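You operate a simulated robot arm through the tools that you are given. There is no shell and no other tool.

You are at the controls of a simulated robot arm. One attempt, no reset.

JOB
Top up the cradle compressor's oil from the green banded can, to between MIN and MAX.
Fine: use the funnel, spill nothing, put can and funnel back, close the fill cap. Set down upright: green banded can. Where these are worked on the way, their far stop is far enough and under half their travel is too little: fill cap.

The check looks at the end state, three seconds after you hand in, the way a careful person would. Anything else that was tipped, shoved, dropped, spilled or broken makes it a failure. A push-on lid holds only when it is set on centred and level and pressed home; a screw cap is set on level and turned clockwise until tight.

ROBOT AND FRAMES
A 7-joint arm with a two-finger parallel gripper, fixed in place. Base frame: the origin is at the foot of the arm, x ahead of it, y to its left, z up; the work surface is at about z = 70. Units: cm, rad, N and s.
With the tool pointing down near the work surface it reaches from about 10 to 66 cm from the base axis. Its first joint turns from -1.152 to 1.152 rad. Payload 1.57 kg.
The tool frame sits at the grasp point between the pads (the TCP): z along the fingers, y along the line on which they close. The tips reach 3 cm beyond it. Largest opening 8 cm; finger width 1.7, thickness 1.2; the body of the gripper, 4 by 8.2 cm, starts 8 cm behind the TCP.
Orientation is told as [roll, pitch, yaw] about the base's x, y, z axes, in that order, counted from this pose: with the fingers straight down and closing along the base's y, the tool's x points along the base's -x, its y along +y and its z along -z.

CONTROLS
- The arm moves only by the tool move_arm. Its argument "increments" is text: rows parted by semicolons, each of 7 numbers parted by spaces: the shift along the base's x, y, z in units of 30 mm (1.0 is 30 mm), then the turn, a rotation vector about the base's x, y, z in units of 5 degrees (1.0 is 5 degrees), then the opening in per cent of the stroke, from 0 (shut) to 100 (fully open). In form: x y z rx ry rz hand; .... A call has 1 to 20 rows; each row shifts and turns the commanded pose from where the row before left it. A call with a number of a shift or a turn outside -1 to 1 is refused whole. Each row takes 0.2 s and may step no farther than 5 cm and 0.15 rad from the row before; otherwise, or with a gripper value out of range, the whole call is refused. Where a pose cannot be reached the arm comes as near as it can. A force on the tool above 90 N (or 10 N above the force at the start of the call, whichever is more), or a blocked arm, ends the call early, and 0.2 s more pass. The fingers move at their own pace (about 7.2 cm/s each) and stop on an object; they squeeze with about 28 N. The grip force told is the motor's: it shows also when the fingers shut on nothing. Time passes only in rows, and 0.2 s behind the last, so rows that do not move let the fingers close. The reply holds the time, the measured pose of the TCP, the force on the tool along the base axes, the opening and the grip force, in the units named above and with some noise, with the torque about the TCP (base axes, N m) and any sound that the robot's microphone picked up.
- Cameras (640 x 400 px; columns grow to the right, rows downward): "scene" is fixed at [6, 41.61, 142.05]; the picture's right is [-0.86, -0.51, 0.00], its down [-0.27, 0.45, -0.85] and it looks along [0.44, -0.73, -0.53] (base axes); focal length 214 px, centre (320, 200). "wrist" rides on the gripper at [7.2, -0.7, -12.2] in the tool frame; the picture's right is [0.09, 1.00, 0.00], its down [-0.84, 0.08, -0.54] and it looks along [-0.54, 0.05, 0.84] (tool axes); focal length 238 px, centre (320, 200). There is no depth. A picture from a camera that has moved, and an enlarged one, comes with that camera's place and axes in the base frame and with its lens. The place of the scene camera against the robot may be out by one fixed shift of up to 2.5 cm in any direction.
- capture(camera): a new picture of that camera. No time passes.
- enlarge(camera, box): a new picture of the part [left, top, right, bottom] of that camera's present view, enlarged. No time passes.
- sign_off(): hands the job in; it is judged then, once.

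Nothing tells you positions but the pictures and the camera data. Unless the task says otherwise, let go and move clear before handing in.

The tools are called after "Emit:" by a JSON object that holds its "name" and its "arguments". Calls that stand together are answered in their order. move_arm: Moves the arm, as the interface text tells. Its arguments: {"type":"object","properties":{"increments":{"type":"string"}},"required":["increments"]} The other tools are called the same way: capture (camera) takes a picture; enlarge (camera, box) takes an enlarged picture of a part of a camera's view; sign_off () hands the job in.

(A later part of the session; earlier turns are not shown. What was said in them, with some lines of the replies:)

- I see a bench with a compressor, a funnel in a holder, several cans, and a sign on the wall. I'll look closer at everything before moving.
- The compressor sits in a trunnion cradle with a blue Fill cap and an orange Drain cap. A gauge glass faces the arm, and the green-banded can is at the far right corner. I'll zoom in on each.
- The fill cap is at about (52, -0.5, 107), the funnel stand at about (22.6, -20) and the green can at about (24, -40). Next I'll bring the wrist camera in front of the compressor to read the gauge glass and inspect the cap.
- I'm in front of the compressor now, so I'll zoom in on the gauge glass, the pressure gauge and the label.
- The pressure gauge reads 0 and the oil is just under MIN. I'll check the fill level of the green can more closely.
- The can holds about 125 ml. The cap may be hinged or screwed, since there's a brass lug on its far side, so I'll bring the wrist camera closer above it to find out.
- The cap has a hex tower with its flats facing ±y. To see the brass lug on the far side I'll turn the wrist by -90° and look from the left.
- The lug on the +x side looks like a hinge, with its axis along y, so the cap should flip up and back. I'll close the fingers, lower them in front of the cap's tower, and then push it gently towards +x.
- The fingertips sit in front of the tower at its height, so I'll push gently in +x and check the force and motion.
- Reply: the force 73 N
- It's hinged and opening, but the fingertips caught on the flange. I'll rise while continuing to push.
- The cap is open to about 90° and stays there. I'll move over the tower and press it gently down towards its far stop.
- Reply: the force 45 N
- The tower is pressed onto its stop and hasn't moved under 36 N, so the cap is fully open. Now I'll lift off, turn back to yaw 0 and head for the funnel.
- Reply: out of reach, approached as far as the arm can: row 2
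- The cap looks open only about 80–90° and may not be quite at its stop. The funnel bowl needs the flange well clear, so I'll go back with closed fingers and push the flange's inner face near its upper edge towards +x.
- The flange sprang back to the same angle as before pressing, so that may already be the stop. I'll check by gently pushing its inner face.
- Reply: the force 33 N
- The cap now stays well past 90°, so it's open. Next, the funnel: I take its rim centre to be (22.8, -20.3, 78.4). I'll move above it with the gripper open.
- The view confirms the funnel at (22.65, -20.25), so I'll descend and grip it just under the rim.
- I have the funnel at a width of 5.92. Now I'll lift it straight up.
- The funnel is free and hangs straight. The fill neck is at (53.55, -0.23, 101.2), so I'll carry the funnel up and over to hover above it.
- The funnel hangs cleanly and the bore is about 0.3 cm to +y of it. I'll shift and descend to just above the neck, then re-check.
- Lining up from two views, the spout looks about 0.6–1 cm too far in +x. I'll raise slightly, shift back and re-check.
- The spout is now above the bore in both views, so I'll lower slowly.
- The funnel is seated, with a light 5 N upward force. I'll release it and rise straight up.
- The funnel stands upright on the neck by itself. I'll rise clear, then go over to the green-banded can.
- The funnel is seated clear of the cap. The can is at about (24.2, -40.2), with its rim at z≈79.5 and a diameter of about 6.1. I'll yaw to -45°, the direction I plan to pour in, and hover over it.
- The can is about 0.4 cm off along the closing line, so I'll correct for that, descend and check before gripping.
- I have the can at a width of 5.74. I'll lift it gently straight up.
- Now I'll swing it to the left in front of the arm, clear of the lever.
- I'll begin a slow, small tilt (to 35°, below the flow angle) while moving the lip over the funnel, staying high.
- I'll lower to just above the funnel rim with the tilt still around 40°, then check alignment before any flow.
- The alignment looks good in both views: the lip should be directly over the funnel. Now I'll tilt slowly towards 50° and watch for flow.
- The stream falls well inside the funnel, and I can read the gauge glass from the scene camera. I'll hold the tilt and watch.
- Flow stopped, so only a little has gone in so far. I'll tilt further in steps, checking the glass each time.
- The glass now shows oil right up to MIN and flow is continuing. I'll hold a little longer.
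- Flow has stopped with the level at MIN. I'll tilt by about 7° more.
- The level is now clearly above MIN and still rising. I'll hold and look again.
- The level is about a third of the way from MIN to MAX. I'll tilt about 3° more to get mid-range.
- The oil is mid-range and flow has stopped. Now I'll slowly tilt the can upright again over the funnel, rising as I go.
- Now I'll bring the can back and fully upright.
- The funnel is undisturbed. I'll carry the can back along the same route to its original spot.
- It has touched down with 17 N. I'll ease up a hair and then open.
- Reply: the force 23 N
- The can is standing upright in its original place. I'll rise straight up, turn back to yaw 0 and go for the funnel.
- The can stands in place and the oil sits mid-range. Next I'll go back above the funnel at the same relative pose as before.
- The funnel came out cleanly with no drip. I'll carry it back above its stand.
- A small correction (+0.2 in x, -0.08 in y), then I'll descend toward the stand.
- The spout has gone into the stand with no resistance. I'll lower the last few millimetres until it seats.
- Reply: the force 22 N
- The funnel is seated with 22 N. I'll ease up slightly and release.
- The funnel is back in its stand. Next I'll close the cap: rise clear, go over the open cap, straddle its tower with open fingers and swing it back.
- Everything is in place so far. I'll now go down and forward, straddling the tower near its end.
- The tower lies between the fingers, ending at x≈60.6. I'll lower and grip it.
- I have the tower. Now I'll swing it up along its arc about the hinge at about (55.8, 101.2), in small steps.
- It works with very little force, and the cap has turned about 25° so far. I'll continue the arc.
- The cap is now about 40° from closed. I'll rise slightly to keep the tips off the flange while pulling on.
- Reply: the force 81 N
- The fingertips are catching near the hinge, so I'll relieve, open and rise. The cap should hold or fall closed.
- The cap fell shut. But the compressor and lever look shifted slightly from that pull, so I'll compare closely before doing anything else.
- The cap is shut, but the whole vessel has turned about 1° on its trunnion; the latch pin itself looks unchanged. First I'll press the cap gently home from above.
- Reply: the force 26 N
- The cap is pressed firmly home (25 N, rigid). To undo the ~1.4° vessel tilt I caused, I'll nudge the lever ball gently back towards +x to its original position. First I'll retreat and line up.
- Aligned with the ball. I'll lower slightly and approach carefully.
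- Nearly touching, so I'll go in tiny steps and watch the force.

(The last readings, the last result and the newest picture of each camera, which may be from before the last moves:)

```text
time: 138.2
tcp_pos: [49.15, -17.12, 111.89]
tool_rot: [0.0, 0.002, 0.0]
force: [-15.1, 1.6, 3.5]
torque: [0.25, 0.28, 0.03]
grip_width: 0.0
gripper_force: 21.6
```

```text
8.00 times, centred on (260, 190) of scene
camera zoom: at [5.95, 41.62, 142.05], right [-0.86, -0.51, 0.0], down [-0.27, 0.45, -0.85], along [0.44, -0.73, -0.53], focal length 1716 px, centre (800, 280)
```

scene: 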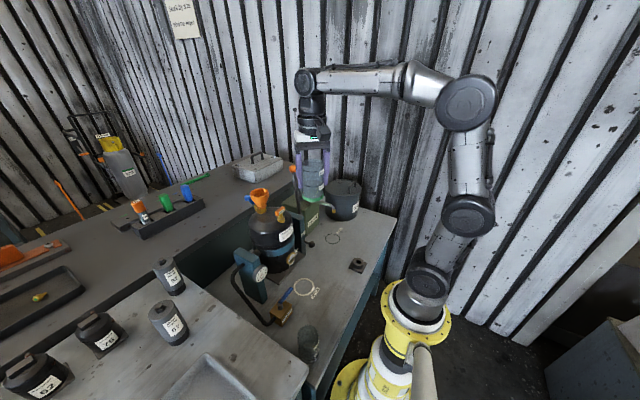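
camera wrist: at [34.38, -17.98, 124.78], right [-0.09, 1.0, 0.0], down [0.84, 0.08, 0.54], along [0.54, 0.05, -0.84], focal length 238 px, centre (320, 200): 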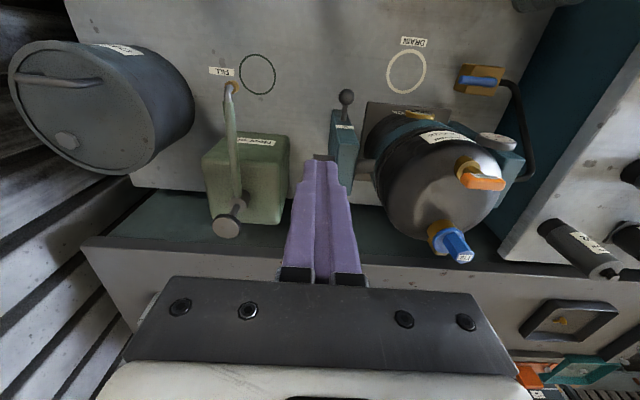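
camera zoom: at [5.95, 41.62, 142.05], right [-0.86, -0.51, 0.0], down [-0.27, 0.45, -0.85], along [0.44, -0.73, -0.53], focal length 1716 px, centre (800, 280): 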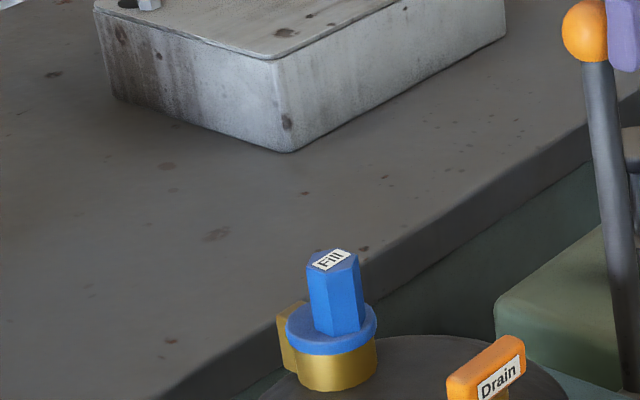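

Emit:
{"name": "move_arm", "arguments": {"increments": "0.06 0 0 0 0 0 0;0.06 0 0 0 0 0 0;0 0 0 0 0 0 0"}}

Emit:
{"name": "enlarge", "arguments": {"camera": "scene", "box": [230, 165, 290, 215]}}

```text
time: 139.0
tcp_pos: [49.39, -17.13, 112.01]
tool_rot: [0.002, 0.009, 0.0]
force: [-27.1, 1.1, -0.2]
torque: [-0.16, 0.46, 0.05]
grip_width: 0.0
gripper_force: 21.4
```

```text
8.00 times, centred on (260, 190) of scene
camera zoom: at [5.92, 41.61, 142.05], right [-0.86, -0.51, 0.0], down [-0.27, 0.45, -0.85], along [0.44, -0.73, -0.53], focal length 1716 px, centre (800, 280)
```

zoom: 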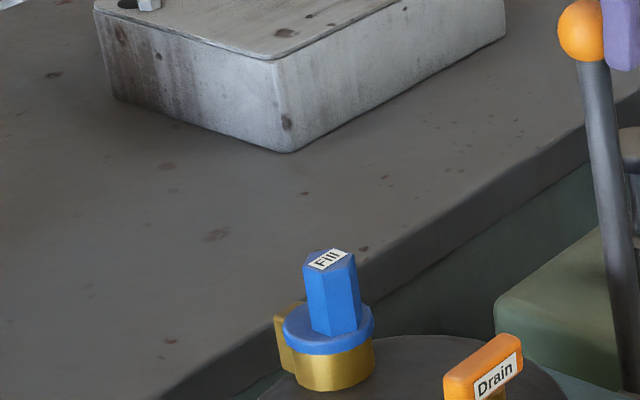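

Emit:
{"name": "move_arm", "arguments": {"increments": "0.06 0 0 0 0 0 0;0 0 0 0 0 0 0;-0.3 0 0 0 0 0 0;-0.5 0 0 0 0 0 0;0 0 0 0 0 0 0"}}

Emit:
{"name": "enlarge", "arguments": {"camera": "scene", "box": [230, 165, 290, 215]}}

Emit:
{"name": "enlarge", "arguments": {"camera": "scene", "box": [288, 249, 302, 265]}}

```text
time: 140.2
tcp_pos: [47.45, -17.13, 111.84]
tool_rot: [-0.001, -0.001, 0.002]
force: [-0.4, -0.1, 0.0]
torque: [0.0, 0.02, 0.01]
grip_width: 0.01
gripper_force: 21.2
```

```text
8.00 times, centred on (260, 190) of scene
camera zoom: at [6.0, 41.61, 142.05], right [-0.86, -0.51, 0.0], down [-0.27, 0.45, -0.85], along [0.44, -0.73, -0.53], focal length 1716 px, centre (800, 280)
```

zoom: 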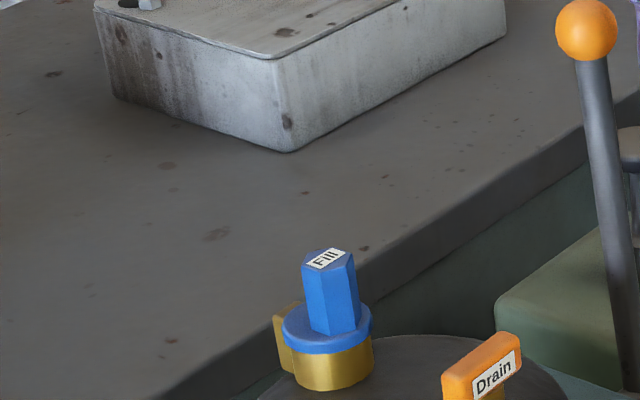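

```text
16.00 times, centred on (295, 257) of scene
camera zoom: at [6.0, 41.61, 142.05], right [-0.86, -0.51, 0.0], down [-0.27, 0.45, -0.85], along [0.44, -0.73, -0.53], focal length 3432 px, centre (720, -712)
```

zoom: 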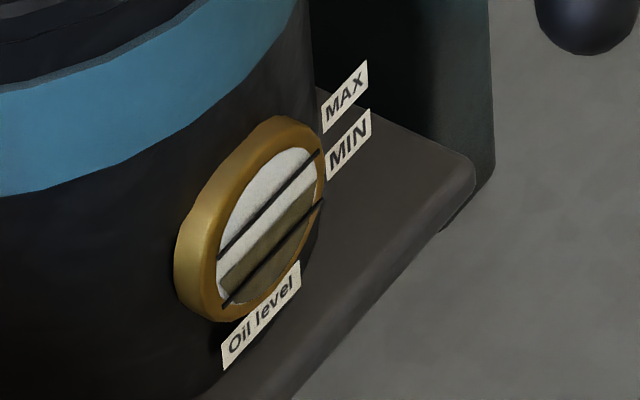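

The vessel is back to its original attitude within a fraction of a degree. Now I'll retract and do a final check of everything.

Emit:
{"name": "move_arm", "arguments": {"increments": "-1 0 0 0 0 0 0;-1 0 0.3 0 0 0 0;-1 0.3 0.8 0 0 0 30;-1 0.5 0.8 0 0 0 60;-1 0.5 0.8 0 0 0 100;-1 0.5 0.8 0 0 0 100;0 0 0.5 0 0 0 100;0 0 0 0 0 0 100;0 0 0 0 0 0 100"}}

Emit:
{"name": "capture", "arguments": {"camera": "wrist"}}

Emit:
{"name": "enlarge", "arguments": {"camera": "scene", "box": [220, 160, 400, 280]}}

Emit:
{"name": "enlarge", "arguments": {"camera": "scene", "box": [245, 192, 281, 216]}}

Emit:
{"name": "enlarge", "arguments": {"camera": "scene", "box": [340, 205, 400, 280]}}

```text
time: 142.2
tcp_pos: [29.68, -11.54, 123.85]
tool_rot: [0.001, 0.0, -0.001]
force: [0.2, 1.0, 0.7]
torque: [0.0, -0.05, 0.02]
grip_width: 8.01
gripper_force: 0.1
```

```text
taken
camera wrist: at [22.47, -12.4, 136.15], right [-0.09, 1.0, 0.0], down [0.84, 0.08, 0.54], along [0.54, 0.05, -0.84], focal length 238 px, centre (320, 200)
```

wrist: 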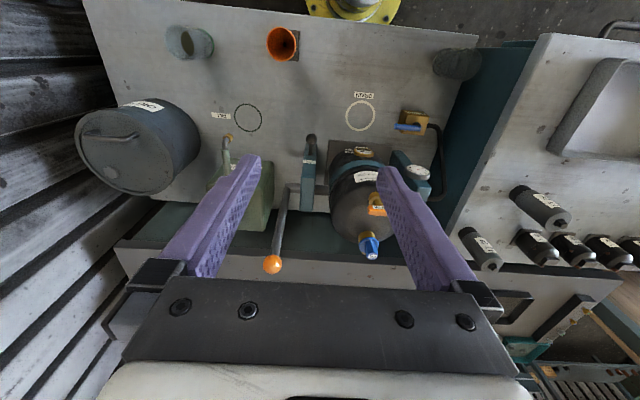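

```text
3.33 times, centred on (310, 220) of scene
camera zoom: at [6.0, 41.61, 142.05], right [-0.86, -0.51, 0.0], down [-0.27, 0.45, -0.85], along [0.44, -0.73, -0.53], focal length 715 px, centre (353, 133)
```

zoom: 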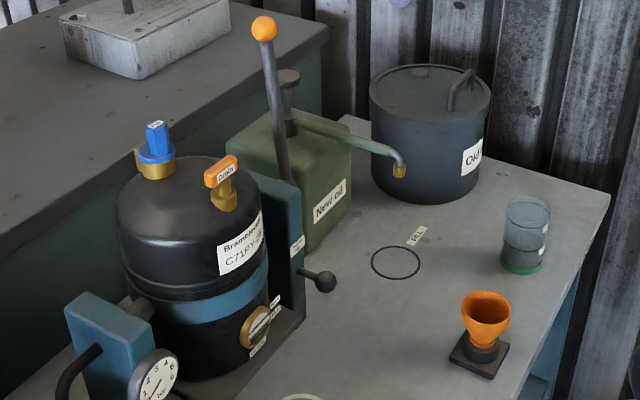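

```text
16.00 times, centred on (263, 204) of scene
camera zoom: at [6.0, 41.61, 142.05], right [-0.86, -0.51, 0.0], down [-0.27, 0.45, -0.85], along [0.44, -0.73, -0.53], focal length 3432 px, centre (1232, 136)
```

zoom: 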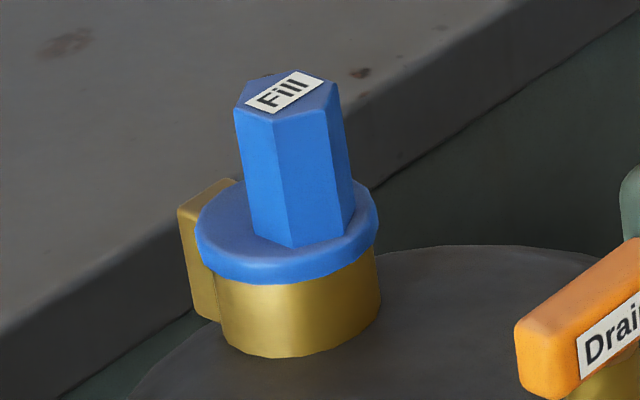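

```text
5.33 times, centred on (370, 242) of scene
camera zoom: at [6.0, 41.61, 142.05], right [-0.86, -0.51, 0.0], down [-0.27, 0.45, -0.85], along [0.44, -0.73, -0.53], focal length 1144 px, centre (53, -27)
```

zoom: 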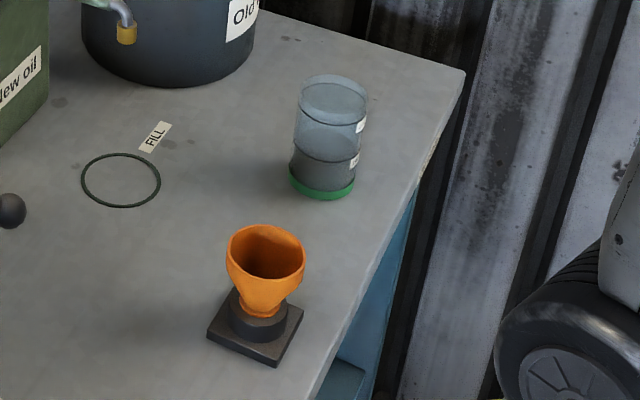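

Final check: the cap is closed and flush, and the funnel is in its stand. The green-banded can stands upright in its place, the oil is about midway between MIN and MAX, and I see no spill. The arm is clear, so I'm handing in.

Emit:
{"name": "sign_off", "arguments": {}}

```text
The job is handed in.
```

I topped up the compressor from the green-banded can and handed the job in. The oil sits about midway between MIN and MAX, and I saw no spill.

- **Fill cap:** it is closed flush on the neck. I pressed it down with about 25 N and it did not give.
- **Funnel and can:** the funnel is seated back in its stand, and the can stands upright where I found it.
- **Compressor tilt:** while closing the cap I pulled too hard, and the vessel turned about 1.4° in its cradle. The latch pin stayed in place. I pushed the lever back, and the vessel now sits within about 0.2° of its original angle.
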